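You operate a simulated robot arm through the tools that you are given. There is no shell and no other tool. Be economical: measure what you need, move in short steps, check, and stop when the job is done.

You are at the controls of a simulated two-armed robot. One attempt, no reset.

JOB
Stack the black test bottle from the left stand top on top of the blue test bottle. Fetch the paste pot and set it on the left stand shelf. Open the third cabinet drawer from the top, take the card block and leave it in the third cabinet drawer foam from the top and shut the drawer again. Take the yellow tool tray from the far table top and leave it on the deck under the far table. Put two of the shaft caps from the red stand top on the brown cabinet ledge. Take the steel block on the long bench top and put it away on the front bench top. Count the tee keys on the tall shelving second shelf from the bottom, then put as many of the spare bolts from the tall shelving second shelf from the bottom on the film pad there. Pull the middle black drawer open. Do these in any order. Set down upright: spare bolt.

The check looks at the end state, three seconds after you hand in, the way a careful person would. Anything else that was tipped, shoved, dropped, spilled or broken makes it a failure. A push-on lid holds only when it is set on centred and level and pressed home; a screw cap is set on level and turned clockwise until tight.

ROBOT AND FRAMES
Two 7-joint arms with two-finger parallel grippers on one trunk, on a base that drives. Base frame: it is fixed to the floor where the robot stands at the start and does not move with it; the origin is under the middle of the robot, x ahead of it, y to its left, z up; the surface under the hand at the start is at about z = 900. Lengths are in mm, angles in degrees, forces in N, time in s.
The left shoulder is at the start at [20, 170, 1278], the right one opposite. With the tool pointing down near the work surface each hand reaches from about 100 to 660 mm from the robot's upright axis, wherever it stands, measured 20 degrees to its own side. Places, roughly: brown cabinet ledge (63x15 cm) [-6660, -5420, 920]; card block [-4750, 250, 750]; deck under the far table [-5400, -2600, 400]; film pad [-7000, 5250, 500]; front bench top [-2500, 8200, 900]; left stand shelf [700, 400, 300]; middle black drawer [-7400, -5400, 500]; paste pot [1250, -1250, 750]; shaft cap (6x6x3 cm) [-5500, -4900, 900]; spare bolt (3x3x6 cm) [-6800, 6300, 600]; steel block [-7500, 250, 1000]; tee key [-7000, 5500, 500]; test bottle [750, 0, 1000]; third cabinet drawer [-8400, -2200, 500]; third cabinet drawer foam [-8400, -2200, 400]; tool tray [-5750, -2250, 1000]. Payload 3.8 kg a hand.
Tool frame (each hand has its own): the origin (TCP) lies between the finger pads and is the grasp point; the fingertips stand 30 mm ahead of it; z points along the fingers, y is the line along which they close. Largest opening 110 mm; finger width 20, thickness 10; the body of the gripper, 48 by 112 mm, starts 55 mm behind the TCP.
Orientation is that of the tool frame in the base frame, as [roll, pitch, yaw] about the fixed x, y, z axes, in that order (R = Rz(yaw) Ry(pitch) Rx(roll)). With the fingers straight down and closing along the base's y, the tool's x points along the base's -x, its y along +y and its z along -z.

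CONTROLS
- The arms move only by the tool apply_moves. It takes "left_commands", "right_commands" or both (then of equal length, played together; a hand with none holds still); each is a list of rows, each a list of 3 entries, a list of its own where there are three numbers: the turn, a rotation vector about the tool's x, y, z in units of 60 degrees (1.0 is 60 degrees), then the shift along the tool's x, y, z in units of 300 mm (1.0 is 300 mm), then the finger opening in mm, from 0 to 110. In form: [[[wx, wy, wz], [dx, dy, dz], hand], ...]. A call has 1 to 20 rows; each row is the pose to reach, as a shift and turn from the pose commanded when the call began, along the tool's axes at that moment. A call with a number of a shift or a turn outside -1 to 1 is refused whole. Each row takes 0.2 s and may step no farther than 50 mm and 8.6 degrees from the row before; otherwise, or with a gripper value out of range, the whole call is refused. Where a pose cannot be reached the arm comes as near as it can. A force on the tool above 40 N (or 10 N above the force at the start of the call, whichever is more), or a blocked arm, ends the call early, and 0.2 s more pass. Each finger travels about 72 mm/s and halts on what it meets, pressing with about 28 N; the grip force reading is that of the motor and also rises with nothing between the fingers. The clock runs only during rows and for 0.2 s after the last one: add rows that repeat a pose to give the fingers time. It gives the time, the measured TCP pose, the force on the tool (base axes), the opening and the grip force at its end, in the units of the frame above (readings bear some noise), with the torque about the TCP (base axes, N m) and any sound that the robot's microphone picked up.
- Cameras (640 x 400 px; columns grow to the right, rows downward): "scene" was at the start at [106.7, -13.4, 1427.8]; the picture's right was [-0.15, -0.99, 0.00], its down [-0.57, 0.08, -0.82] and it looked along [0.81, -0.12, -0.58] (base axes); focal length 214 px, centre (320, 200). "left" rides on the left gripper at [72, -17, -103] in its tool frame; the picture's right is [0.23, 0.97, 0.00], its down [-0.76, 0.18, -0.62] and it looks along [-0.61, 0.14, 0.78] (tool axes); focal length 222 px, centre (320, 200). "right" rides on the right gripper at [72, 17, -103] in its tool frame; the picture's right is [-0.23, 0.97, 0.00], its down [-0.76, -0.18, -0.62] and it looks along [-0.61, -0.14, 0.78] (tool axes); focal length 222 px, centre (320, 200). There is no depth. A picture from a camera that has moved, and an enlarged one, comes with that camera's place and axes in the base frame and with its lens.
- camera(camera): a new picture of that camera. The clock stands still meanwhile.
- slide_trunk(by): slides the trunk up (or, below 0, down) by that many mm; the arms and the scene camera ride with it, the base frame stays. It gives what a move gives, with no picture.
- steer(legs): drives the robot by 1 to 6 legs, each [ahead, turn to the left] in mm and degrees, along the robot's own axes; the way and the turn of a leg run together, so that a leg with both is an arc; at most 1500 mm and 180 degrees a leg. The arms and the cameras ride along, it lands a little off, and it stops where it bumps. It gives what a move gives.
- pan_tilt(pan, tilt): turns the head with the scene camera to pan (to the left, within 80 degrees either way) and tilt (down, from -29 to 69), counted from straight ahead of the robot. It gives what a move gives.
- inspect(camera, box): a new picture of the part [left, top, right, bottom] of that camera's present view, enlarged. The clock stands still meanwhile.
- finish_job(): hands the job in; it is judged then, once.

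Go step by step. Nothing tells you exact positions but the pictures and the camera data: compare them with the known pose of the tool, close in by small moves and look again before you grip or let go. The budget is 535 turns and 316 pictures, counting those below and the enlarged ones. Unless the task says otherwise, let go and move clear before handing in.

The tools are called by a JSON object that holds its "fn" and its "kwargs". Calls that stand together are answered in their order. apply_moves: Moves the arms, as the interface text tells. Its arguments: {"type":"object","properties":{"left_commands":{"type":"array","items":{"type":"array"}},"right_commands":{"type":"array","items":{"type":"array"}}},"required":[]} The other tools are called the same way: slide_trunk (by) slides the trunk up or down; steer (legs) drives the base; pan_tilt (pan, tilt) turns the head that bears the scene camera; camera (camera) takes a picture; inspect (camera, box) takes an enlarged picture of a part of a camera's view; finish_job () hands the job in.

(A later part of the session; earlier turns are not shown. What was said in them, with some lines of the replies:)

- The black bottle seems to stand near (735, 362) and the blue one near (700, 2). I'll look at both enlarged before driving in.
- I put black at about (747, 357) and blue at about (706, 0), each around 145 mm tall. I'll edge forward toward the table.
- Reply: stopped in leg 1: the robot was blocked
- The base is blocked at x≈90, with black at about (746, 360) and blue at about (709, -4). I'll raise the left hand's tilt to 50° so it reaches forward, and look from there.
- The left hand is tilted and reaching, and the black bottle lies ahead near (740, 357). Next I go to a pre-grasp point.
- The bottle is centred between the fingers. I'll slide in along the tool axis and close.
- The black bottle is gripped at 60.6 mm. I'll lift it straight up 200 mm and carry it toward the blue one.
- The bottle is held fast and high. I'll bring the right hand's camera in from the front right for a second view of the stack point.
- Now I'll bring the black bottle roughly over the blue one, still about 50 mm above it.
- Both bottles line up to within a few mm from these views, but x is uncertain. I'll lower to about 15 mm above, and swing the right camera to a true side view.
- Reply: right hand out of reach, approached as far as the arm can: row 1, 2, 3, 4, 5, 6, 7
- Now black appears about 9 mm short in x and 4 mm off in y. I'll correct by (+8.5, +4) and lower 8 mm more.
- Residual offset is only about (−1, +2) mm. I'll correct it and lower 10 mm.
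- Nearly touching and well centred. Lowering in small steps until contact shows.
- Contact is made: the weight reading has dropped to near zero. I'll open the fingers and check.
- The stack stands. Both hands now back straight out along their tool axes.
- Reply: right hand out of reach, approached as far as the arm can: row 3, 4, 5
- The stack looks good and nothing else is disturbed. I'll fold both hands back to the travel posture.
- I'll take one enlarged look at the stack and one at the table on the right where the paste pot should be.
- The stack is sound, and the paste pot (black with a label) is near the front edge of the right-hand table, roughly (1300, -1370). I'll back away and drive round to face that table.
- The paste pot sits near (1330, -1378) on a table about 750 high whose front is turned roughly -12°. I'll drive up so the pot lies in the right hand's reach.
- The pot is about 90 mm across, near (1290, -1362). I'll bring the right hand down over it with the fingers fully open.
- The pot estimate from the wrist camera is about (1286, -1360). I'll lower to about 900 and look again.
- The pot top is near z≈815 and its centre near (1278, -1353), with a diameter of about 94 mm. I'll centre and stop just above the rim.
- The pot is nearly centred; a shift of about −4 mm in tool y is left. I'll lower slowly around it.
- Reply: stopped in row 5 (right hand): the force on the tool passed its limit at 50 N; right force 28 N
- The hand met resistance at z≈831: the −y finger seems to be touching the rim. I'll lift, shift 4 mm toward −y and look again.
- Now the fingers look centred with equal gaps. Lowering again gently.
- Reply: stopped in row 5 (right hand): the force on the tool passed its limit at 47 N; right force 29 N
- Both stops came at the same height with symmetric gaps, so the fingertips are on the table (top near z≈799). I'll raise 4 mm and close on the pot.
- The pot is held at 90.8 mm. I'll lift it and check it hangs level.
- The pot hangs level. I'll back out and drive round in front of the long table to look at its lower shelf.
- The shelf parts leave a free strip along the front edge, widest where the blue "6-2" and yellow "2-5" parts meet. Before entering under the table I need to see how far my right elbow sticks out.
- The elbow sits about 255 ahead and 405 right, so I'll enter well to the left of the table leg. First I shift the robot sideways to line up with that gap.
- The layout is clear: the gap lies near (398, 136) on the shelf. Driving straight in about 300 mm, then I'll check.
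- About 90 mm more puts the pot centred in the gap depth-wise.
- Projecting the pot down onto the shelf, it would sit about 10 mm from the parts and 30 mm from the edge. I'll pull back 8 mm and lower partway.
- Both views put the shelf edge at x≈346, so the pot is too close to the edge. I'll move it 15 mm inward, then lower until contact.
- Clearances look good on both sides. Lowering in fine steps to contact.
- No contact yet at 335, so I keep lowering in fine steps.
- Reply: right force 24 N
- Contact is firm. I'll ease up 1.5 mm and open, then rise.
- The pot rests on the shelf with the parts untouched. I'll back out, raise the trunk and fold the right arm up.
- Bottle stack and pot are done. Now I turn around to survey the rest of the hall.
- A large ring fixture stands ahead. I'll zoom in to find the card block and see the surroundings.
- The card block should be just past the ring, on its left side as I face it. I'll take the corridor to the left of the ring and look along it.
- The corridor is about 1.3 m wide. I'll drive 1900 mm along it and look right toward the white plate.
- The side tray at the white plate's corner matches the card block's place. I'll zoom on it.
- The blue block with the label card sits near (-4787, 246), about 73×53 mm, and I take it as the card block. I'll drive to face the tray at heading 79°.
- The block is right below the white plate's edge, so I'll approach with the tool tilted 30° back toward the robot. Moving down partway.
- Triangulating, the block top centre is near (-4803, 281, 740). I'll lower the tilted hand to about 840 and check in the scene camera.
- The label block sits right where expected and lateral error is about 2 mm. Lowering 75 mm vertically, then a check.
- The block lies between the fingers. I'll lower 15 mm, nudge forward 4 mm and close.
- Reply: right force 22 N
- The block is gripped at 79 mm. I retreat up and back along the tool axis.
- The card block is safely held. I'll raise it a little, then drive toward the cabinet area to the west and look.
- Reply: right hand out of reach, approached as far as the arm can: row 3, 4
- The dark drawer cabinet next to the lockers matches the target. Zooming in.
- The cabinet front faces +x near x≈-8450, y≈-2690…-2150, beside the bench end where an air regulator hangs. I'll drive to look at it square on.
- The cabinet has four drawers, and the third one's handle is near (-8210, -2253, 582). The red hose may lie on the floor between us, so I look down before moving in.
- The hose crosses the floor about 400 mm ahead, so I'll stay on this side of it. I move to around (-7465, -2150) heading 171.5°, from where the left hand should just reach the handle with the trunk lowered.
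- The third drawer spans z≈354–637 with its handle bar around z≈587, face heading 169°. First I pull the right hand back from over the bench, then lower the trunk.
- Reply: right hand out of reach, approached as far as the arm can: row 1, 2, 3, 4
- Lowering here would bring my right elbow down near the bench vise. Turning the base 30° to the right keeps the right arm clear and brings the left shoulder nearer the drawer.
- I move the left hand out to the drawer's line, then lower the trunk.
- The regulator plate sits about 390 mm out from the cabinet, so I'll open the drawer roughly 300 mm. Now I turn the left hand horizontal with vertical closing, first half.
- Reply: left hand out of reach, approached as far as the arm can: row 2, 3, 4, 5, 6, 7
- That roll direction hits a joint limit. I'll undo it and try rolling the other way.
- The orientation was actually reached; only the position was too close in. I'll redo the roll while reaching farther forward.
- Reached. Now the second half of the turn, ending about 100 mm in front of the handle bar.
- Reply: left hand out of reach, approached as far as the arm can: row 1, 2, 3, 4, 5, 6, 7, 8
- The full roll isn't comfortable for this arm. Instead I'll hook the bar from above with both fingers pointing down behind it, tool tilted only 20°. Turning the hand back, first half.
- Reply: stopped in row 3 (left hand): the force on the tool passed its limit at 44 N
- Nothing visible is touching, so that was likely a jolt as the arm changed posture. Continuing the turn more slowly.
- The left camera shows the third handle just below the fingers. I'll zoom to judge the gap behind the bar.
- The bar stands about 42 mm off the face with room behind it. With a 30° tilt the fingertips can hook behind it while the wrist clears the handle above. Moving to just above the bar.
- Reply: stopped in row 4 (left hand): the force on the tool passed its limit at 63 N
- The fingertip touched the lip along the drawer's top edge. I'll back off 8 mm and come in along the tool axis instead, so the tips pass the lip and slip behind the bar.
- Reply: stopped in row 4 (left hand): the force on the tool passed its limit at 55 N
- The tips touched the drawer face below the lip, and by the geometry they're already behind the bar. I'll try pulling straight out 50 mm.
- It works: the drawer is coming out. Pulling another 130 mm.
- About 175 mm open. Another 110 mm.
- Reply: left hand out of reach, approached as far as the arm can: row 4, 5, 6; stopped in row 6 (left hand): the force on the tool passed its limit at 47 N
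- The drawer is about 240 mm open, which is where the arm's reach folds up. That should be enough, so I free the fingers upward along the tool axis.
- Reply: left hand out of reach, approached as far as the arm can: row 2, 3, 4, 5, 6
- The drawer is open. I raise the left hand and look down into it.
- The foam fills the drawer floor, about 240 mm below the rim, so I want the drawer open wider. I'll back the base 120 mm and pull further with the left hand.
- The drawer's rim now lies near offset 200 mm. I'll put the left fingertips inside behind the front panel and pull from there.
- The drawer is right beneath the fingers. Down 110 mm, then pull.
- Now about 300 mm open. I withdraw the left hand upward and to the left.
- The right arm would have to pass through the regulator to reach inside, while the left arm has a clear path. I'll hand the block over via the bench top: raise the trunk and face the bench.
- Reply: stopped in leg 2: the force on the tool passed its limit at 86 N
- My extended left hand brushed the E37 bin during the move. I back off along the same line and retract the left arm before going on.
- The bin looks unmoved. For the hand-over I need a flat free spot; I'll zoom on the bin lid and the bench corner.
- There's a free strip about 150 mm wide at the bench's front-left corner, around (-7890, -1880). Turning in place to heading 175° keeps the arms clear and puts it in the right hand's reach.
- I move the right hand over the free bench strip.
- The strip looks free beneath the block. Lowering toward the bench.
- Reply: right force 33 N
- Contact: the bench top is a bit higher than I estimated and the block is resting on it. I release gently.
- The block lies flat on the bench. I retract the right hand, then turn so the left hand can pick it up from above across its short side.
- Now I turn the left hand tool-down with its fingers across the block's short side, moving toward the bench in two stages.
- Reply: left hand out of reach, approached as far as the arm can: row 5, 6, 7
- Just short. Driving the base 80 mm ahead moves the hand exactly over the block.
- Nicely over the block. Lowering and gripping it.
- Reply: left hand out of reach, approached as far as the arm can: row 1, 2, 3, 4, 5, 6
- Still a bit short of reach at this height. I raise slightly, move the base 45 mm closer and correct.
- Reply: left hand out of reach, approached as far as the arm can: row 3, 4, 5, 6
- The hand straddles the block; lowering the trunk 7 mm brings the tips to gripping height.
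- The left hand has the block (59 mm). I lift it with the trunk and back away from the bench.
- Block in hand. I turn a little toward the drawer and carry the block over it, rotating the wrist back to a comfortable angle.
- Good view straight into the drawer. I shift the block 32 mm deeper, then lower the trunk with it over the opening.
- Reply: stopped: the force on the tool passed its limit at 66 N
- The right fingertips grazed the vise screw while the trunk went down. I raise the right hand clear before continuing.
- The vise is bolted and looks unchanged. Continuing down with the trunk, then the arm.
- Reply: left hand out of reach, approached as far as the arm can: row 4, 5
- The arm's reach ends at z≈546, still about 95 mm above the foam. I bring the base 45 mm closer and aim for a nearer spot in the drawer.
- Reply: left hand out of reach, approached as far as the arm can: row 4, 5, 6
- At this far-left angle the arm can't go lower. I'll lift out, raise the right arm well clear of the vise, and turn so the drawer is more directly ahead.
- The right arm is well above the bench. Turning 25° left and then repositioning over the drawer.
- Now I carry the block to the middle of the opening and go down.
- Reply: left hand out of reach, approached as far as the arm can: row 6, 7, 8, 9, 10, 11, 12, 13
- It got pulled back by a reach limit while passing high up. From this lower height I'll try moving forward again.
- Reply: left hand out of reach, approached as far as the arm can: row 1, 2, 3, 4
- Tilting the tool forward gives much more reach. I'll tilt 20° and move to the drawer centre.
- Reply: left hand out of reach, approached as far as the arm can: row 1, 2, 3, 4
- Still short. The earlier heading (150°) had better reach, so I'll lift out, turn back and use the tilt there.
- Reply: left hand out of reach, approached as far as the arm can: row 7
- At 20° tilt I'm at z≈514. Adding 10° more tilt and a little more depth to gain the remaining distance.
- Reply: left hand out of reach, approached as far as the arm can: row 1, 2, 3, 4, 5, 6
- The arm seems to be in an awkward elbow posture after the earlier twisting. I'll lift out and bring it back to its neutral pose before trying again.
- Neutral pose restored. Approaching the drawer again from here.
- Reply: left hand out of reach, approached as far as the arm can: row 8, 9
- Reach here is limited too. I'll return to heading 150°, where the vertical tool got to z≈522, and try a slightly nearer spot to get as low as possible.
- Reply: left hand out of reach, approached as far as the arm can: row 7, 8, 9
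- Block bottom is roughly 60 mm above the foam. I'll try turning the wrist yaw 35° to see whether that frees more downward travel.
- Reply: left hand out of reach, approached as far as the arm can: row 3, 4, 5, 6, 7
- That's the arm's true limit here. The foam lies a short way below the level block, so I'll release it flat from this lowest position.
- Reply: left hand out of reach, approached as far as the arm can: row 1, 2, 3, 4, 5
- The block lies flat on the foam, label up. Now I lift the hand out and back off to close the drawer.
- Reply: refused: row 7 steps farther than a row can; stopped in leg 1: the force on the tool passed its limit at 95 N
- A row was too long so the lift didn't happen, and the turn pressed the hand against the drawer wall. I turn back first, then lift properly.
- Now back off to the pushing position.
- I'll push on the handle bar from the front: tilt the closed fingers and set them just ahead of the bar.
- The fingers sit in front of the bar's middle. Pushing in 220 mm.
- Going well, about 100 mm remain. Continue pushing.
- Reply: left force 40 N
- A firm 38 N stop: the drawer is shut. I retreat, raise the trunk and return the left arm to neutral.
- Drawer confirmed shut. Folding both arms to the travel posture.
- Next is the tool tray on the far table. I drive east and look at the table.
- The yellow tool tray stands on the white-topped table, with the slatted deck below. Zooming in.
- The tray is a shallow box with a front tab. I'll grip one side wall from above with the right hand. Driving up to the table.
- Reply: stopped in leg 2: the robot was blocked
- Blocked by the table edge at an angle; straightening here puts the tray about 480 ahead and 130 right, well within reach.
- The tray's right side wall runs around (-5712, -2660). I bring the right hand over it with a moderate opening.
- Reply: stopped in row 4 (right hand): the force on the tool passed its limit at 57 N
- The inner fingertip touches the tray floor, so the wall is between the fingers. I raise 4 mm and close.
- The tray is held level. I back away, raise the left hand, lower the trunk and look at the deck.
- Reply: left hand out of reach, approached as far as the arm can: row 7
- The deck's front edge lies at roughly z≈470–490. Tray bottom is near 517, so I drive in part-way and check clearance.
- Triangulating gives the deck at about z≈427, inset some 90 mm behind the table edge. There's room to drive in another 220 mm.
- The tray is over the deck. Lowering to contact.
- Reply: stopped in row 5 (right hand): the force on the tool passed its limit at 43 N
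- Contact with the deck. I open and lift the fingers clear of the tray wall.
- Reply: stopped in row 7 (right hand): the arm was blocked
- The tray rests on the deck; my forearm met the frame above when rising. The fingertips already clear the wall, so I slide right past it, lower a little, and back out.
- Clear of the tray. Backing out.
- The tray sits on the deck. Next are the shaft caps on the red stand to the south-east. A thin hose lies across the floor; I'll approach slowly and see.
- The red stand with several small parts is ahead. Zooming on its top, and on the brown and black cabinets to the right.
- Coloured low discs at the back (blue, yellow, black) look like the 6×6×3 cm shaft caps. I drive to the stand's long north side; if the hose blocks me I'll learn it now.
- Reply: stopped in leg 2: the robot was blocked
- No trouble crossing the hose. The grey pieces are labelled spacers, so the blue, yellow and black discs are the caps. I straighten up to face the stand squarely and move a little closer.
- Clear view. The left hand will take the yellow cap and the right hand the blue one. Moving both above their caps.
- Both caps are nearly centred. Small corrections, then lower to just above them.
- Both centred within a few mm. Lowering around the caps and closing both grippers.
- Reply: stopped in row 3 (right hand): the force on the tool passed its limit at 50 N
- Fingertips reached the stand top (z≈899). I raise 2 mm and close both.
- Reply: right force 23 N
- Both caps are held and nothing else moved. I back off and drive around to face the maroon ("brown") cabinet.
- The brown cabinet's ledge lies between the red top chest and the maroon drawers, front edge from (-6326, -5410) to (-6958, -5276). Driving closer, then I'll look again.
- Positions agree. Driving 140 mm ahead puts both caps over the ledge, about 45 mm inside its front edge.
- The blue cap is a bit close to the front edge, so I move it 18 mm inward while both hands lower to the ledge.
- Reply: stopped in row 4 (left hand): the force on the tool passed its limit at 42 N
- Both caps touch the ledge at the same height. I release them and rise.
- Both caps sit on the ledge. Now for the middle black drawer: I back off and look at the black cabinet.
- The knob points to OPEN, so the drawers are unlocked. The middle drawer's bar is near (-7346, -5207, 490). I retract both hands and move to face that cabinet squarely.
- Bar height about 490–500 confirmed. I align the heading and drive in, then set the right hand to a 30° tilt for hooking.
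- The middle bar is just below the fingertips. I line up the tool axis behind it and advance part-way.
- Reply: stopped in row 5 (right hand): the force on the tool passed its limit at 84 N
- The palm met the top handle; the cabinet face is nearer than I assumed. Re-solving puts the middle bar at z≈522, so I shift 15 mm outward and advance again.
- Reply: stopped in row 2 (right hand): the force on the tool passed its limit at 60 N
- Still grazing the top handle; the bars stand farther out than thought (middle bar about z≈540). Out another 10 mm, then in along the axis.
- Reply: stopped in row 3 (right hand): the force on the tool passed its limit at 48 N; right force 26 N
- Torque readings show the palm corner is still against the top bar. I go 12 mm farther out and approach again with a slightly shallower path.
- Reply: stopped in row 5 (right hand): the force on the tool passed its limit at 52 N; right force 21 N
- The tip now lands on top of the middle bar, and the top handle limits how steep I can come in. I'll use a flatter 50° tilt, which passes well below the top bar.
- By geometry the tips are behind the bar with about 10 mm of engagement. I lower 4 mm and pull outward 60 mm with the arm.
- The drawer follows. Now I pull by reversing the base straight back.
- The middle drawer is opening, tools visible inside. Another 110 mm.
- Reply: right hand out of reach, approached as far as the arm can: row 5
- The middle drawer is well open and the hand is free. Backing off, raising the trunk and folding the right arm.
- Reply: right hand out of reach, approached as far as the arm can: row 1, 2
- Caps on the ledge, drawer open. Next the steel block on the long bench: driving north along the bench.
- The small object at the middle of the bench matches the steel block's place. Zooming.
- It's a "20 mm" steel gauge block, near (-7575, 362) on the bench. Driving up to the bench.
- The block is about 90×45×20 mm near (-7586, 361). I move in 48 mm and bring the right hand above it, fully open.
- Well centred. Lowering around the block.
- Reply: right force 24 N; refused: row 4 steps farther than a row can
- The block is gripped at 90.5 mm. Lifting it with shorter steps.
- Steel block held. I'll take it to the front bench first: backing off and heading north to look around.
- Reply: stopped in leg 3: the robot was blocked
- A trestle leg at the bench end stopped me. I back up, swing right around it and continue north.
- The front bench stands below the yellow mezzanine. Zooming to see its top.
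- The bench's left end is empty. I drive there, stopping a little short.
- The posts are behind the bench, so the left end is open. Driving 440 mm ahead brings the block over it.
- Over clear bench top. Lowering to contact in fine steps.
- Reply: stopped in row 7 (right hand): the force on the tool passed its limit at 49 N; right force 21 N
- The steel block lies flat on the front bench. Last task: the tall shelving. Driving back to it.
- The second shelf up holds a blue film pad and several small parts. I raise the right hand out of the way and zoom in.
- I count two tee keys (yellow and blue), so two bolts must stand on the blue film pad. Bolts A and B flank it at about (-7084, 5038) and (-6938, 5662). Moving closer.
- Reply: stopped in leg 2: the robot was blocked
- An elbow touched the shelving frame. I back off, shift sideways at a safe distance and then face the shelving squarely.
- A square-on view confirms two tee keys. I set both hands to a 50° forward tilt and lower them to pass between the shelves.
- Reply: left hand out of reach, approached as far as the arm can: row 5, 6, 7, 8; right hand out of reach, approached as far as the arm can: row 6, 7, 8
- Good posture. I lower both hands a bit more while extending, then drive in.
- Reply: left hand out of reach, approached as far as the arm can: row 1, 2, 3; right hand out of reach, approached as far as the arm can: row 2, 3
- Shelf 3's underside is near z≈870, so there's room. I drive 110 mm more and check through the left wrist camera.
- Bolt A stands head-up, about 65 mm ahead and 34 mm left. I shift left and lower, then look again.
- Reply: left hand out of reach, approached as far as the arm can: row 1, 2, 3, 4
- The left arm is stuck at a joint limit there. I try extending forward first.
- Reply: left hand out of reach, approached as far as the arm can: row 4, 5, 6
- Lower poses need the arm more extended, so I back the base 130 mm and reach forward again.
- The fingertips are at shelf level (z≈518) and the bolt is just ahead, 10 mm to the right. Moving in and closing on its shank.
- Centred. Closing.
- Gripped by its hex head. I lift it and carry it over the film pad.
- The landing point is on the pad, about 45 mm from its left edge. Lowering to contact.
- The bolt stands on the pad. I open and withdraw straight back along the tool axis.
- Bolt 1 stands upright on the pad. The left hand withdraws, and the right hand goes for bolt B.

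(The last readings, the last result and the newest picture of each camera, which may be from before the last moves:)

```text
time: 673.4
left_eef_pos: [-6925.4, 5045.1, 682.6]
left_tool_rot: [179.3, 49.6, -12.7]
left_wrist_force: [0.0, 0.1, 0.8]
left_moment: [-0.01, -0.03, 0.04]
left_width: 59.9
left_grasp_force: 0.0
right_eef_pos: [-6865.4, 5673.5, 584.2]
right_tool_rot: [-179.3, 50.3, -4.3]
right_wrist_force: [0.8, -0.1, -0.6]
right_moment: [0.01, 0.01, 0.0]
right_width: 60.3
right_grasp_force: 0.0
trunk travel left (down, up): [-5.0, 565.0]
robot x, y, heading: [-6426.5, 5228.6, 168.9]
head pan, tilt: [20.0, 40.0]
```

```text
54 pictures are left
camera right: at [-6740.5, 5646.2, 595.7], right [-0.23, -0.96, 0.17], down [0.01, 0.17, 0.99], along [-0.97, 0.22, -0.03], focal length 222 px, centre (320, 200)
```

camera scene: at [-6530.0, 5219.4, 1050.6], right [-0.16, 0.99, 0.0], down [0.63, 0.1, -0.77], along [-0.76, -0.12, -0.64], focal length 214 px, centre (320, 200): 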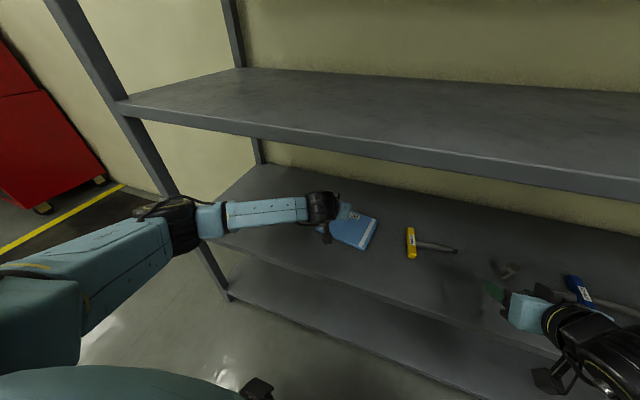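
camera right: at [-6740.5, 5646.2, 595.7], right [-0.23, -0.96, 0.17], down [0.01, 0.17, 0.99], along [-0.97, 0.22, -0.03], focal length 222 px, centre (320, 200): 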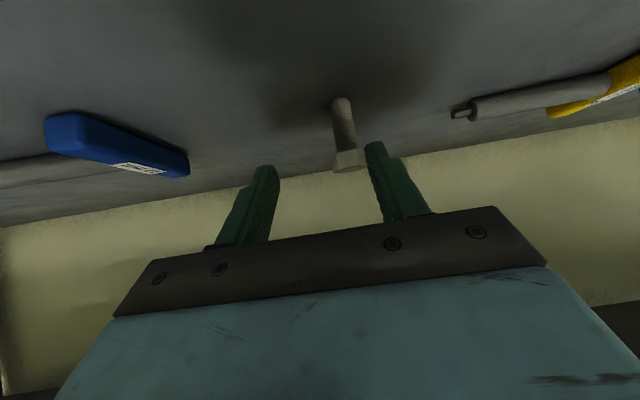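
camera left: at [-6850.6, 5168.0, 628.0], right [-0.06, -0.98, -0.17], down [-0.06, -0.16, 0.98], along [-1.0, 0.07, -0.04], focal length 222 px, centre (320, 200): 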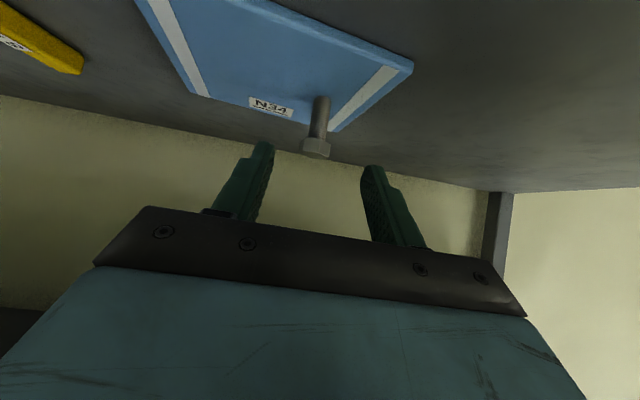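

Bolt B is 43 mm ahead and 22 mm left of the right hand. Sidestep, then in and down.

{"fn": "apply_moves", "kwargs": {"right_commands": [[[0, 0, 0], [0, 0.04, 0], 60], [[0, 0, 0], [0, 0.074, 0], 60], [[0, 0, 0], [0.012, 0.074, 0.045], 60], [[0, 0, 0], [0.018, 0.074, 0.09], 60], [[0, 0, 0], [0.006, 0.074, 0.155], 60], [[0, 0, 0], [0.006, 0.074, 0.155], 60]]}}

{"fn": "camera", "kwargs": {"camera": "right"}}

```text
time: 674.8
left_eef_pos: [-6925.3, 5045.0, 683.2]
left_tool_rot: [179.5, 49.6, -12.6]
left_wrist_force: [0.0, 0.1, -1.3]
left_moment: [0.0, 0.02, 0.02]
left_width: 59.9
left_grasp_force: 0.1
right_eef_pos: [-6900.0, 5654.1, 556.3]
right_tool_rot: [-179.4, 50.1, -4.3]
right_wrist_force: [-0.1, 1.1, -0.4]
right_moment: [0.0, -0.04, 0.0]
right_width: 59.9
right_grasp_force: 0.0
trunk travel left (down, up): [-5.0, 565.0]
robot x, y, heading: [-6426.0, 5225.7, 168.8]
head pan, tilt: [20.0, 40.0]
```

```text
53 pictures are left
camera right: at [-6774.7, 5626.1, 566.9], right [-0.23, -0.96, 0.17], down [0.01, 0.17, 0.99], along [-0.97, 0.22, -0.03], focal length 222 px, centre (320, 200)
```

right: 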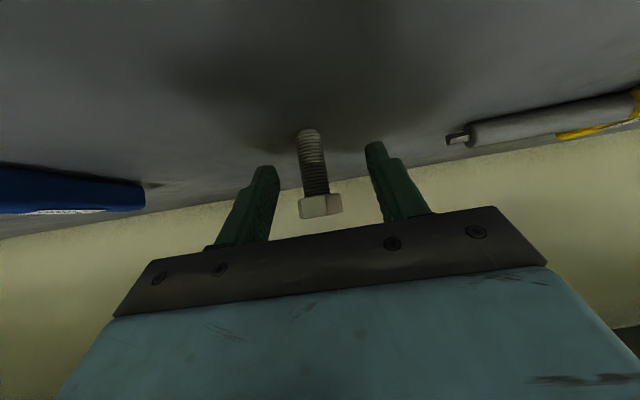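

Centred. Closing on bolt B and lifting.

{"fn": "apply_moves", "kwargs": {"right_commands": [[[0, 0, 0], [0.008, -0.005, 0.012], 60], [[0, 0, 0], [0.008, -0.005, 0.012], 45], [[0, 0, 0], [0.008, -0.005, 0.012], 30], [[0, 0, 0], [0.008, -0.005, 0.012], 15], [[0, 0, 0], [0.008, -0.005, 0.012], 5], [[0, 0, 0], [0.008, -0.005, 0.012], 5], [[0, 0, 0], [0.008, -0.005, 0.012], 5]]}}

{"fn": "apply_moves", "kwargs": {"right_commands": [[[0, 0, 0], [-0.06, 0, -0.05], 5], [[0, 0, 0], [-0.14, 0, -0.12], 5], [[0, 0, 0], [-0.2, 0, -0.17], 5]]}}

{"fn": "camera", "kwargs": {"camera": "right"}}

```text
time: 676.4
left_eef_pos: [-6925.4, 5045.5, 681.6]
left_tool_rot: [179.4, 49.5, -12.6]
left_wrist_force: [0.1, 0.5, 0.1]
left_moment: [-0.06, 0.02, 0.01]
left_width: 60.2
left_grasp_force: 0.0
right_eef_pos: [-6901.5, 5655.7, 551.1]
right_tool_rot: [-179.4, 50.1, -4.3]
right_wrist_force: [-0.3, 0.6, 0.1]
right_moment: [0.0, -0.03, 0.03]
right_width: 23.0
right_grasp_force: 27.9
trunk travel left (down, up): [-5.0, 565.0]
robot x, y, heading: [-6423.6, 5229.9, 169.0]
head pan, tilt: [20.0, 40.0]
```

```text
time: 677.2
left_eef_pos: [-6925.1, 5044.6, 682.2]
left_tool_rot: [179.4, 49.6, -12.5]
left_wrist_force: [-0.3, -0.9, 0.4]
left_moment: [-0.01, 0.01, -0.01]
left_width: 60.0
left_grasp_force: 0.0
right_eef_pos: [-6901.6, 5656.1, 631.6]
right_tool_rot: [-179.3, 50.2, -4.3]
right_wrist_force: [0.8, 0.2, -0.9]
right_moment: [-0.02, 0.02, -0.01]
right_width: 23.3
right_grasp_force: 28.0
trunk travel left (down, up): [-5.0, 565.0]
robot x, y, heading: [-6423.1, 5228.3, 169.0]
head pan, tilt: [20.0, 40.0]
```

```text
52 pictures are left
camera right: at [-6775.9, 5628.0, 642.1], right [-0.23, -0.96, 0.17], down [0.01, 0.17, 0.99], along [-0.97, 0.22, -0.03], focal length 222 px, centre (320, 200)
```

right: 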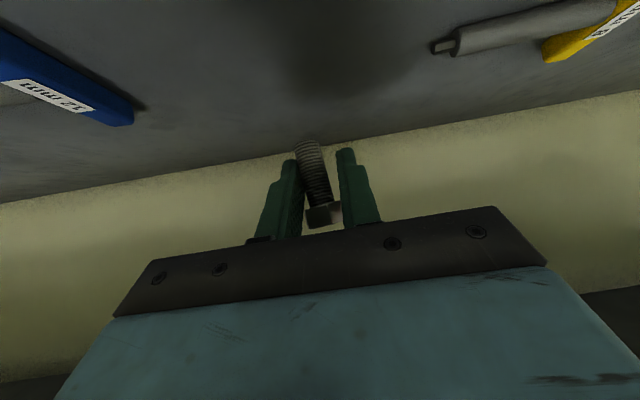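

Bolt B is lifted. Carrying it over toward the pad's other half in two stages.

{"fn": "apply_moves", "kwargs": {"right_commands": [[[0, 0, 0], [-0.03, 0.13, 0.01], 5], [[0, 0, 0], [-0.06, 0.28, 0.03], 5], [[0, 0, 0], [-0.08, 0.43, 0.05], 5], [[0, 0, 0], [-0.1, 0.58, 0.07], 5], [[0, 0, 0], [-0.115, 0.72, 0.09], 5], [[0, 0, 0], [-0.13, 0.85, 0.1], 5]]}}

{"fn": "camera", "kwargs": {"camera": "right"}}

```text
time: 678.6
left_eef_pos: [-6925.7, 5046.1, 683.3]
left_tool_rot: [179.5, 49.6, -12.6]
left_wrist_force: [0.4, -0.1, 0.1]
left_moment: [-0.04, 0.01, 0.02]
left_width: 60.0
left_grasp_force: 0.1
right_eef_pos: [-6972.5, 5407.0, 639.3]
right_tool_rot: [-179.4, 50.2, -4.4]
right_wrist_force: [0.3, -0.2, -0.5]
right_moment: [-0.04, 0.01, -0.02]
right_width: 23.3
right_grasp_force: 27.7
trunk travel left (down, up): [-5.0, 565.0]
robot x, y, heading: [-6422.5, 5230.1, 168.8]
head pan, tilt: [20.0, 40.0]
```

```text
51 pictures are left
camera right: at [-6847.8, 5378.7, 649.2], right [-0.23, -0.96, 0.17], down [0.01, 0.17, 0.99], along [-0.97, 0.22, -0.03], focal length 222 px, centre (320, 200)
```

right: 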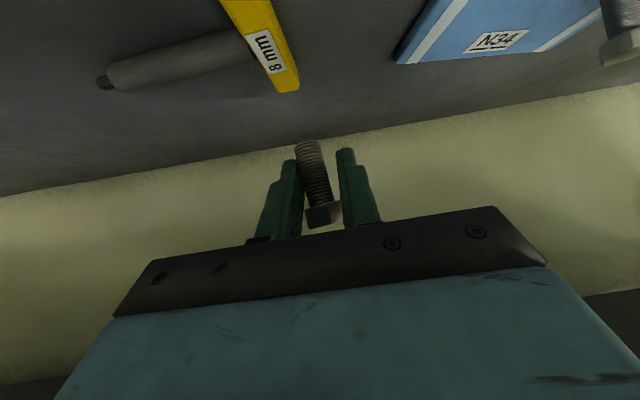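

{"fn": "apply_moves", "kwargs": {"right_commands": [[[0, 0, 0], [-0.02, 0.12, 0.02], 5], [[0, 0, 0], [-0.04, 0.25, 0.045], 5], [[0, 0, 0], [-0.06, 0.38, 0.07], 5], [[0, 0, 0], [-0.078, 0.497, 0.093], 5], [[0, 0, 0], [-0.078, 0.497, 0.093], 5]]}}

{"fn": "camera", "kwargs": {"camera": "right"}}

```text
time: 679.8
left_eef_pos: [-6924.8, 5045.8, 683.1]
left_tool_rot: [179.4, 49.5, -12.5]
left_wrist_force: [-0.4, -0.5, 0.6]
left_moment: [0.02, -0.01, -0.01]
left_width: 59.8
left_grasp_force: 0.0
right_eef_pos: [-7018.8, 5259.0, 641.9]
right_tool_rot: [-179.4, 50.2, -4.3]
right_wrist_force: [-0.4, -0.1, -1.4]
right_moment: [-0.01, 0.02, 0.01]
right_width: 22.9
right_grasp_force: 28.1
trunk travel left (down, up): [-5.0, 565.0]
robot x, y, heading: [-6419.9, 5229.0, 168.8]
head pan, tilt: [20.0, 40.0]
```

```text
50 pictures are left
camera right: at [-6894.6, 5231.4, 652.6], right [-0.23, -0.96, 0.17], down [0.01, 0.17, 0.99], along [-0.97, 0.22, -0.03], focal length 222 px, centre (320, 200)
```

right: 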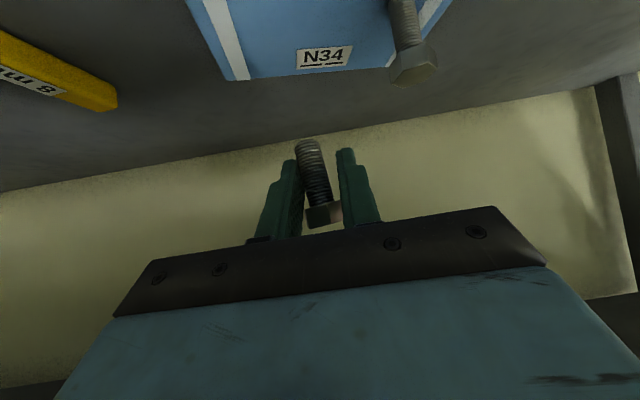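

The landing point is well inside the pad, about 68 mm from bolt 1. Lowering.

{"fn": "apply_moves", "kwargs": {"right_commands": [[[0, 0, 0], [0.06, 0, 0.05], 5], [[0, 0, 0], [0.12, 0, 0.1], 5], [[0, 0, 0], [0.17, 0, 0.142], 5], [[0, 0, 0], [0.189, 0, 0.158], 5], [[0, 0, 0], [0.189, 0, 0.158], 5]]}}

{"fn": "camera", "kwargs": {"camera": "right"}}

```text
time: 681.0
left_eef_pos: [-6925.5, 5045.6, 683.4]
left_tool_rot: [179.4, 49.5, -12.7]
left_wrist_force: [-0.6, -1.0, 0.3]
left_moment: [-0.01, 0.01, -0.01]
left_width: 60.1
left_grasp_force: 0.1
right_eef_pos: [-7020.0, 5260.5, 567.2]
right_tool_rot: [-179.3, 50.2, -4.3]
right_wrist_force: [0.2, -0.3, -1.8]
right_moment: [0.03, 0.01, 0.02]
right_width: 22.8
right_grasp_force: 28.0
trunk travel left (down, up): [-5.0, 565.0]
robot x, y, heading: [-6425.7, 5231.0, 169.1]
head pan, tilt: [20.0, 40.0]
```

```text
49 pictures are left
camera right: at [-6895.9, 5232.8, 577.3], right [-0.23, -0.96, 0.17], down [0.01, 0.17, 0.99], along [-0.97, 0.22, -0.03], focal length 222 px, centre (320, 200)
```

right: 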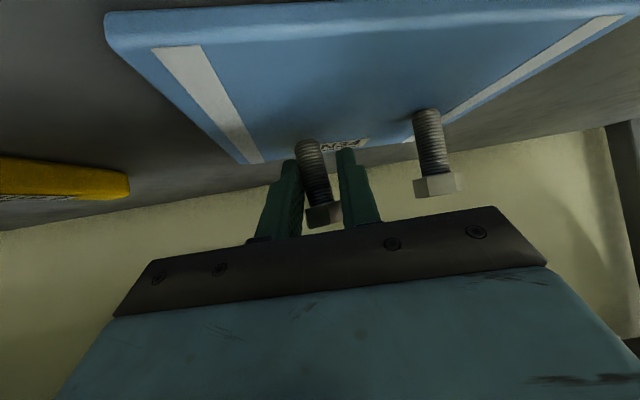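

Bolt 2 leans a few degrees in the grip compared with bolt 1. I correct that with a small roll and lower to contact.

{"fn": "apply_moves", "kwargs": {"right_commands": [[[-0.027, 0, 0.032], [0, 0, 0], 5], [[-0.053, 0, 0.064], [0, 0, 0], 5], [[-0.053, 0, 0.064], [0.01, 0, 0.009], 5], [[-0.053, 0, 0.064], [0.01, 0, 0.009], 5]]}}

{"fn": "camera", "kwargs": {"camera": "right"}}

```text
time: 682.0
left_eef_pos: [-6924.8, 5046.7, 683.0]
left_tool_rot: [179.4, 49.5, -12.5]
left_wrist_force: [-0.7, -0.1, -0.5]
left_moment: [0.0, -0.01, 0.01]
left_width: 60.3
left_grasp_force: 0.1
right_eef_pos: [-7020.1, 5261.2, 561.8]
right_tool_rot: [172.8, 50.0, -10.3]
right_wrist_force: [-0.2, -0.8, -1.4]
right_moment: [-0.02, -0.03, 0.01]
right_width: 23.0
right_grasp_force: 28.0
trunk travel left (down, up): [-5.0, 565.0]
robot x, y, heading: [-6424.7, 5227.6, 168.9]
head pan, tilt: [20.0, 40.0]
```

```text
48 pictures are left
camera right: at [-6893.9, 5234.4, 574.5], right [-0.23, -0.94, 0.25], down [0.01, 0.26, 0.97], along [-0.97, 0.22, -0.05], focal length 222 px, centre (320, 200)
```

right: 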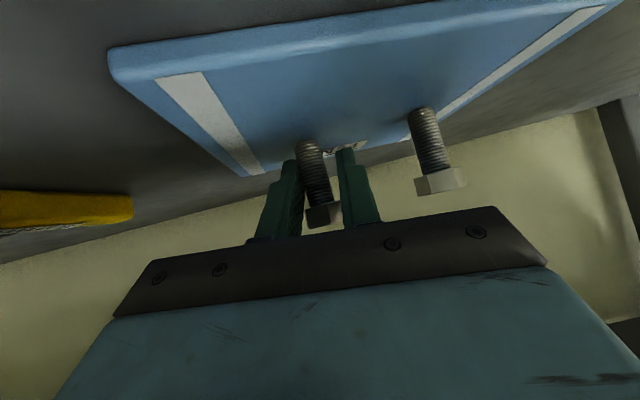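

Now the two bolts are parallel. Lowering the last millimetres.

{"fn": "apply_moves", "kwargs": {"right_commands": [[[0, 0, 0], [0.005, 0, 0.004], 5], [[0, 0, 0], [0.009, 0, 0.008], 5], [[0, 0, 0], [0.009, 0, 0.008], 5]]}}

```text
time: 682.8
left_eef_pos: [-6925.2, 5044.3, 682.7]
left_tool_rot: [179.4, 49.7, -12.7]
left_wrist_force: [-0.2, -0.2, -0.7]
left_moment: [-0.01, 0.01, 0.03]
left_width: 60.0
left_grasp_force: 0.0
right_eef_pos: [-7018.4, 5261.0, 559.7]
right_tool_rot: [172.7, 50.0, -10.3]
right_wrist_force: [0.4, -1.0, 0.3]
right_moment: [-0.01, 0.04, -0.01]
right_width: 13.7
right_grasp_force: 27.9
trunk travel left (down, up): [-5.0, 565.0]
robot x, y, heading: [-6422.8, 5228.8, 169.2]
head pan, tilt: [20.0, 40.0]
```

The opening changed from 23 to 14 mm, so the grip slid from the head to the shank. Checking.

{"fn": "camera", "kwargs": {"camera": "right"}}

```text
47 pictures are left
camera right: at [-6893.9, 5233.9, 571.1], right [-0.23, -0.94, 0.25], down [0.01, 0.26, 0.97], along [-0.97, 0.22, -0.05], focal length 222 px, centre (320, 200)
```

right: 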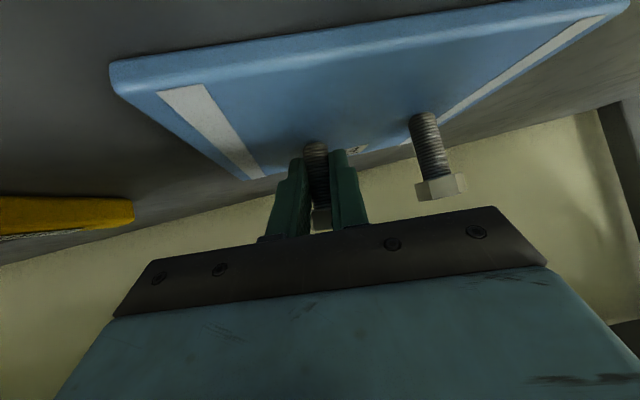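

Now the pads hold the shank, so the bolt follows the tool's roll. I lift a little, undo the roll to bring it upright, and look.

{"fn": "apply_moves", "kwargs": {"right_commands": [[[0, 0, 0], [-0.012, 0, -0.01], 5], [[0.027, 0, -0.032], [-0.012, 0, -0.01], 5], [[0.053, 0, -0.064], [-0.012, 0, -0.01], 5], [[0.053, 0, -0.064], [-0.012, 0, -0.01], 5]]}}

{"fn": "inspect", "kwargs": {"camera": "right", "box": [240, 80, 480, 240]}}

```text
time: 683.8
left_eef_pos: [-6925.0, 5044.6, 682.8]
left_tool_rot: [179.4, 49.5, -12.5]
left_wrist_force: [-0.9, -0.9, 0.0]
left_moment: [0.0, -0.02, -0.03]
left_width: 60.1
left_grasp_force: 0.1
right_eef_pos: [-7017.4, 5260.3, 563.0]
right_tool_rot: [-179.4, 50.2, -4.3]
right_wrist_force: [0.9, -0.2, -1.3]
right_moment: [0.02, 0.01, -0.01]
right_width: 12.8
right_grasp_force: 27.6
trunk travel left (down, up): [-5.0, 565.0]
robot x, y, heading: [-6423.9, 5229.1, 169.0]
head pan, tilt: [20.0, 40.0]
```

```text
2.50 times, centred on (360, 160) of right
camera zoom: at [-6893.8, 5232.7, 574.6], right [-0.23, -0.96, 0.17], down [0.01, 0.17, 0.99], along [-0.97, 0.22, -0.03], focal length 555 px, centre (220, 300)
```

zoom: 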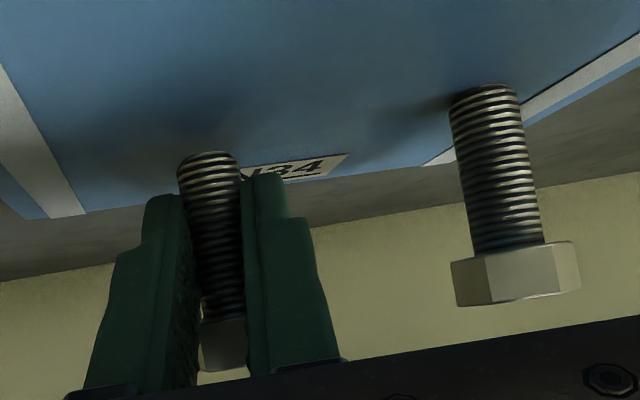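

Bolt 2 leans about 5° sideways in the new grip. I roll the opposite way by that amount, then lower until it seats.

{"fn": "apply_moves", "kwargs": {"right_commands": [[[0.03, 0, -0.035], [0, 0, 0], 5], [[0.059, 0, -0.07], [0, 0, 0], 5], [[0.059, 0, -0.07], [0, 0, 0], 5]]}}

{"fn": "inspect", "kwargs": {"camera": "right", "box": [240, 80, 480, 240]}}

```text
time: 684.6
left_eef_pos: [-6924.6, 5045.4, 682.7]
left_tool_rot: [179.4, 49.5, -12.6]
left_wrist_force: [-0.2, -0.2, -0.4]
left_moment: [0.0, -0.01, 0.01]
left_width: 60.2
left_grasp_force: 0.0
right_eef_pos: [-7018.1, 5260.8, 562.7]
right_tool_rot: [-170.9, 49.8, 2.2]
right_wrist_force: [0.7, -0.9, -0.6]
right_moment: [0.02, -0.03, 0.04]
right_width: 13.6
right_grasp_force: 28.4
trunk travel left (down, up): [-5.0, 565.0]
robot x, y, heading: [-6427.6, 5233.9, 169.1]
head pan, tilt: [20.0, 40.0]
```

```text
2.50 times, centred on (360, 160) of right
camera zoom: at [-6893.7, 5232.1, 572.2], right [-0.23, -0.97, 0.07], down [0.0, 0.08, 1.0], along [-0.97, 0.23, -0.02], focal length 555 px, centre (220, 300)
```

zoom: 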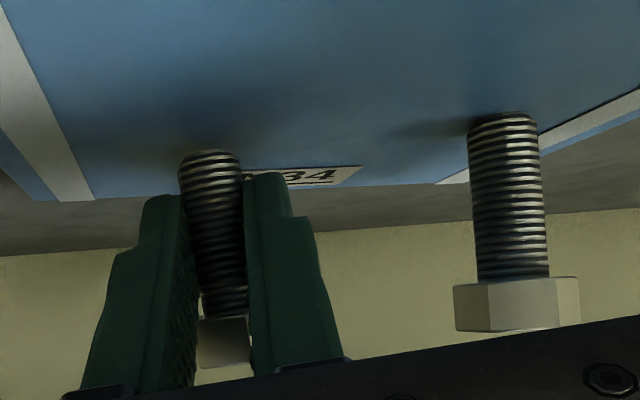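

Parallel again. Lowering gently to seat it.

{"fn": "apply_moves", "kwargs": {"right_commands": [[[0, 0, 0], [0.005, 0, 0.0043], 5], [[0, 0, 0], [0.01, 0, 0.0085], 5], [[0, 0, 0], [0.01, 0, 0.0085], 5]]}}

{"fn": "inspect", "kwargs": {"camera": "right", "box": [240, 80, 480, 240]}}

```text
time: 685.4
left_eef_pos: [-6924.3, 5044.3, 682.4]
left_tool_rot: [179.4, 49.7, -12.6]
left_wrist_force: [-0.1, -0.2, 0.4]
left_moment: [0.01, -0.01, 0.02]
left_width: 59.9
left_grasp_force: 0.1
right_eef_pos: [-7018.6, 5262.2, 561.1]
right_tool_rot: [-170.8, 50.1, 2.2]
right_wrist_force: [0.8, -0.9, 10.3]
right_moment: [0.01, 0.12, -0.03]
right_width: 14.0
right_grasp_force: 27.9
trunk travel left (down, up): [-5.0, 565.0]
robot x, y, heading: [-6425.1, 5227.9, 169.0]
head pan, tilt: [20.0, 40.0]
```

```text
2.50 times, centred on (360, 160) of right
camera zoom: at [-6894.2, 5231.8, 569.4], right [-0.23, -0.97, 0.07], down [0.0, 0.08, 1.0], along [-0.97, 0.23, -0.02], focal length 555 px, centre (220, 300)
```

zoom: 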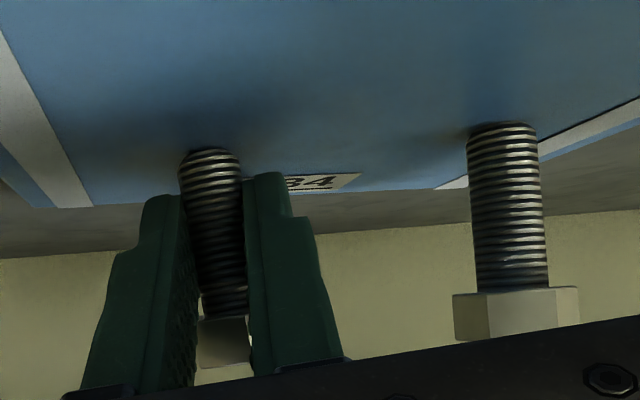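

Seated with 10 N. I open the fingers a little first and check that it stands.

{"fn": "apply_moves", "kwargs": {"right_commands": [[[0, 0, 0], [-0.003, 0, -0.0025], 5], [[0, 0, 0], [-0.003, 0, -0.0025], 16], [[0, 0, 0], [-0.003, 0, -0.0025], 20], [[0, 0, 0], [-0.003, 0, -0.0025], 24], [[0, 0, 0], [-0.003, 0, -0.0025], 28], [[0, 0, 0], [-0.003, 0, -0.0025], 28]]}}

{"fn": "inspect", "kwargs": {"camera": "right", "box": [240, 80, 480, 240]}}

```text
time: 686.8
left_eef_pos: [-6924.0, 5045.3, 681.2]
left_tool_rot: [179.4, 49.6, -12.5]
left_wrist_force: [-0.3, 0.8, 0.3]
left_moment: [0.0, -0.03, 0.01]
left_width: 59.9
left_grasp_force: 0.1
right_eef_pos: [-7018.3, 5261.2, 559.5]
right_tool_rot: [-170.9, 49.9, 2.2]
right_wrist_force: [0.1, -0.1, 0.1]
right_moment: [-0.02, -0.02, -0.02]
right_width: 27.9
right_grasp_force: 0.1
trunk travel left (down, up): [-5.0, 565.0]
robot x, y, heading: [-6427.5, 5228.8, 168.7]
head pan, tilt: [20.0, 40.0]
```

```text
2.50 times, centred on (360, 160) of right
camera zoom: at [-6894.2, 5231.8, 569.5], right [-0.23, -0.97, 0.07], down [0.0, 0.08, 1.0], along [-0.97, 0.23, -0.02], focal length 555 px, centre (220, 300)
```

zoom: 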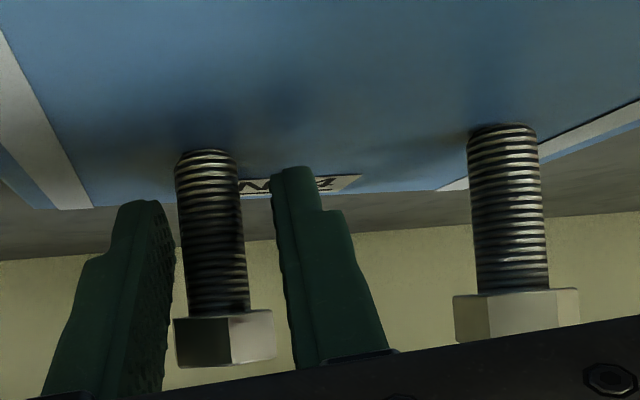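

It stands. Opening wider.

{"fn": "apply_moves", "kwargs": {"right_commands": [[[0, 0, 0], [0, 0, 0], 36], [[0, 0, 0], [0, 0, 0], 48], [[0, 0, 0], [0, 0, 0], 60], [[0, 0, 0], [0, 0, 0], 60]]}}

{"fn": "inspect", "kwargs": {"camera": "right", "box": [220, 80, 480, 240]}}

```text
time: 687.8
left_eef_pos: [-6925.8, 5045.8, 682.8]
left_tool_rot: [179.4, 49.6, -12.6]
left_wrist_force: [-0.3, 0.4, 0.2]
left_moment: [0.0, -0.02, -0.01]
left_width: 60.2
left_grasp_force: 0.2
right_eef_pos: [-7019.4, 5261.1, 561.2]
right_tool_rot: [-170.9, 49.8, 2.2]
right_wrist_force: [0.0, -0.4, -0.1]
right_moment: [0.0, -0.01, 0.0]
right_width: 60.0
right_grasp_force: 0.0
trunk travel left (down, up): [-5.0, 565.0]
robot x, y, heading: [-6424.2, 5230.5, 169.2]
head pan, tilt: [20.0, 40.0]
```

```text
2.46 times, centred on (350, 160) of right
camera zoom: at [-6894.1, 5231.8, 569.5], right [-0.23, -0.97, 0.07], down [0.0, 0.08, 1.0], along [-0.97, 0.23, -0.02], focal length 547 px, centre (246, 298)
```

zoom: 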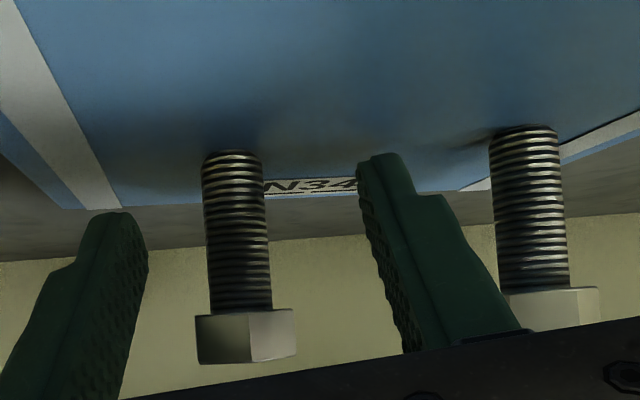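

Both bolts stand upright on the pad. I withdraw the right hand along its axis, compensating sideways drift.

{"fn": "apply_moves", "kwargs": {"right_commands": [[[0, 0, 0], [0, -0.009, -0.06], 60], [[0, 0, 0], [0, -0.02, -0.14], 60], [[0, 0, 0], [0, -0.035, -0.25], 60], [[0, 0, 0], [0, -0.05, -0.36], 60]]}}

{"fn": "camera", "kwargs": {"camera": "right"}}

```text
time: 688.8
left_eef_pos: [-6925.0, 5045.4, 682.9]
left_tool_rot: [179.4, 49.5, -12.6]
left_wrist_force: [-0.7, -0.7, -0.2]
left_moment: [0.0, -0.04, 0.01]
left_width: 60.3
left_grasp_force: 0.1
right_eef_pos: [-6937.5, 5262.1, 630.9]
right_tool_rot: [-170.7, 49.8, 2.1]
right_wrist_force: [0.8, 0.5, -0.8]
right_moment: [-0.01, -0.01, 0.0]
right_width: 59.7
right_grasp_force: 0.0
trunk travel left (down, up): [-5.0, 565.0]
robot x, y, heading: [-6424.8, 5224.9, 169.2]
head pan, tilt: [20.0, 40.0]
```

```text
41 pictures are left
camera right: at [-6813.0, 5233.6, 640.4], right [-0.23, -0.97, 0.07], down [0.0, 0.08, 1.0], along [-0.97, 0.23, -0.02], focal length 222 px, centre (320, 200)
```

right: 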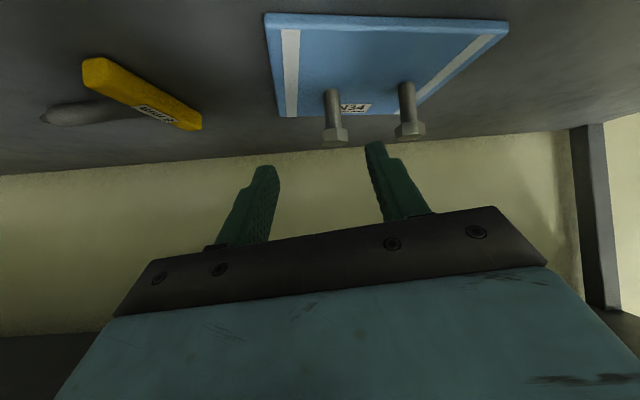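

Both bolts upright on the pad. Backing out, then a final look at the whole shelf.

{"fn": "steer", "kwargs": {"legs": [[-620, 0]]}}

{"fn": "pan_tilt", "kwargs": {"pan": -5, "tilt": 25}}

{"fn": "camera", "kwargs": {"camera": "scene"}}

{"fn": "inspect", "kwargs": {"camera": "scene", "box": [180, 190, 600, 300]}}

```text
time: 692.3
left_eef_pos: [-6321.4, 4927.7, 682.1]
left_tool_rot: [179.4, 49.6, -12.3]
left_wrist_force: [1.1, 0.6, -0.2]
left_moment: [-0.02, 0.02, -0.02]
left_width: 60.2
left_grasp_force: 0.0
right_eef_pos: [-6334.1, 5144.1, 632.2]
right_tool_rot: [-170.9, 49.7, 2.4]
right_wrist_force: [-0.8, 0.3, -0.3]
right_moment: [0.02, 0.0, 0.01]
right_width: 60.0
right_grasp_force: 0.0
trunk travel left (down, up): [-5.0, 565.0]
robot x, y, heading: [-5819.3, 5111.7, 169.0]
head pan, tilt: [20.0, 40.0]
```

```text
time: 693.1
left_eef_pos: [-6319.5, 4926.4, 681.8]
left_tool_rot: [179.3, 49.5, -12.3]
left_wrist_force: [0.1, 0.1, 0.4]
left_moment: [0.01, -0.02, 0.01]
left_width: 59.9
left_grasp_force: 0.0
right_eef_pos: [-6334.5, 5144.5, 631.2]
right_tool_rot: [-170.9, 49.8, 2.4]
right_wrist_force: [-0.1, -0.5, -0.4]
right_moment: [-0.02, -0.02, -0.03]
right_width: 59.9
right_grasp_force: 0.1
trunk travel left (down, up): [-5.0, 565.0]
robot x, y, heading: [-5820.3, 5113.6, 169.0]
head pan, tilt: [-5.0, 25.0]
```

```text
40 pictures are left
camera scene: at [-5930.6, 5141.6, 1073.9], right [0.27, 0.96, 0.0], down [0.41, -0.11, -0.91], along [-0.87, 0.25, -0.42], focal length 214 px, centre (320, 200)
```

scene: 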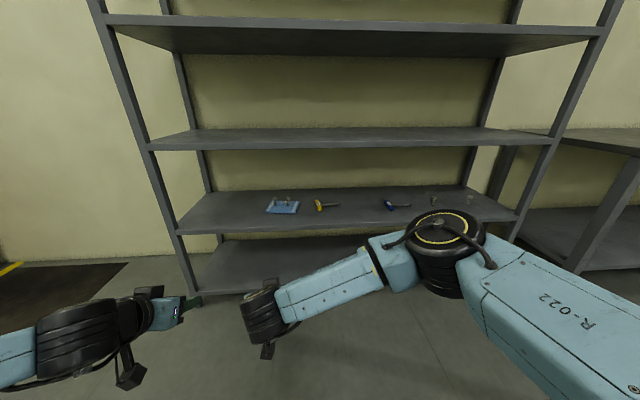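

```text
1.52 times, centred on (390, 245) of scene
camera zoom: at [-5930.6, 5141.6, 1073.9], right [0.27, 0.96, 0.0], down [0.41, -0.11, -0.91], along [-0.87, 0.25, -0.42], focal length 327 px, centre (213, 131)
```

zoom: 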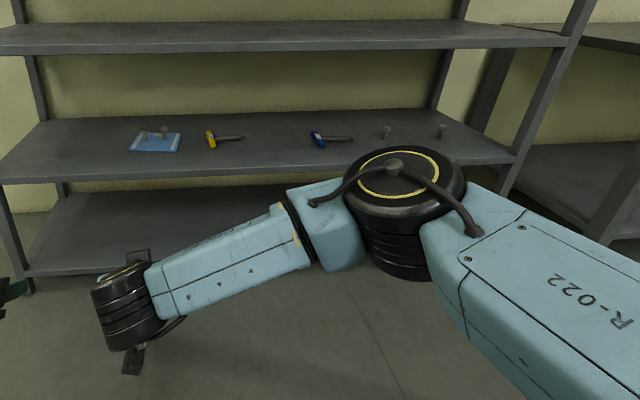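

Everything asked for is in place as far as I can see. Two tee keys were counted, so two bolts stand upright on the film pad and the hands are clear. I'm handing in.

{"fn": "finish_job", "kwargs": {}}

```text
The job is handed in.
```

All eight tasks are done and handed in, but three contacts and one drop along the way could count against it.

- **Card block:** I took this to be the blue "LINE 1 / PUMP 3x" labelled block. My arm could not reach the drawer foam, so I released the block about 6 cm above it. It landed flat with the label up, and the drawer is shut.
- **E37 bin:** my left hand hit the bin on the bench with a force peak of 86 N. It looked unmoved afterwards.
- **Vise:** my right fingertips bumped the bench vise, with a force peak of 66 N. It looked unchanged in a close-up view.
- **Shelving:** an arm touched the tall shelving frame while I was moving in. The parts on the shelf still looked upright.

The other results:

- **Bottles:** black stands on blue.
- **Paste pot:** it is on the left stand shelf.
- **Yellow tool tray:** it is on the deck under the far table.
- **Shaft caps:** the yellow and blue ones are on the brown cabinet ledge.
- **Steel block:** it is on the front bench.
- **Spare bolts:** I counted two tee keys, so two bolts stand upright on the film pad.
- **Middle black drawer:** it is open by about 28 cm.
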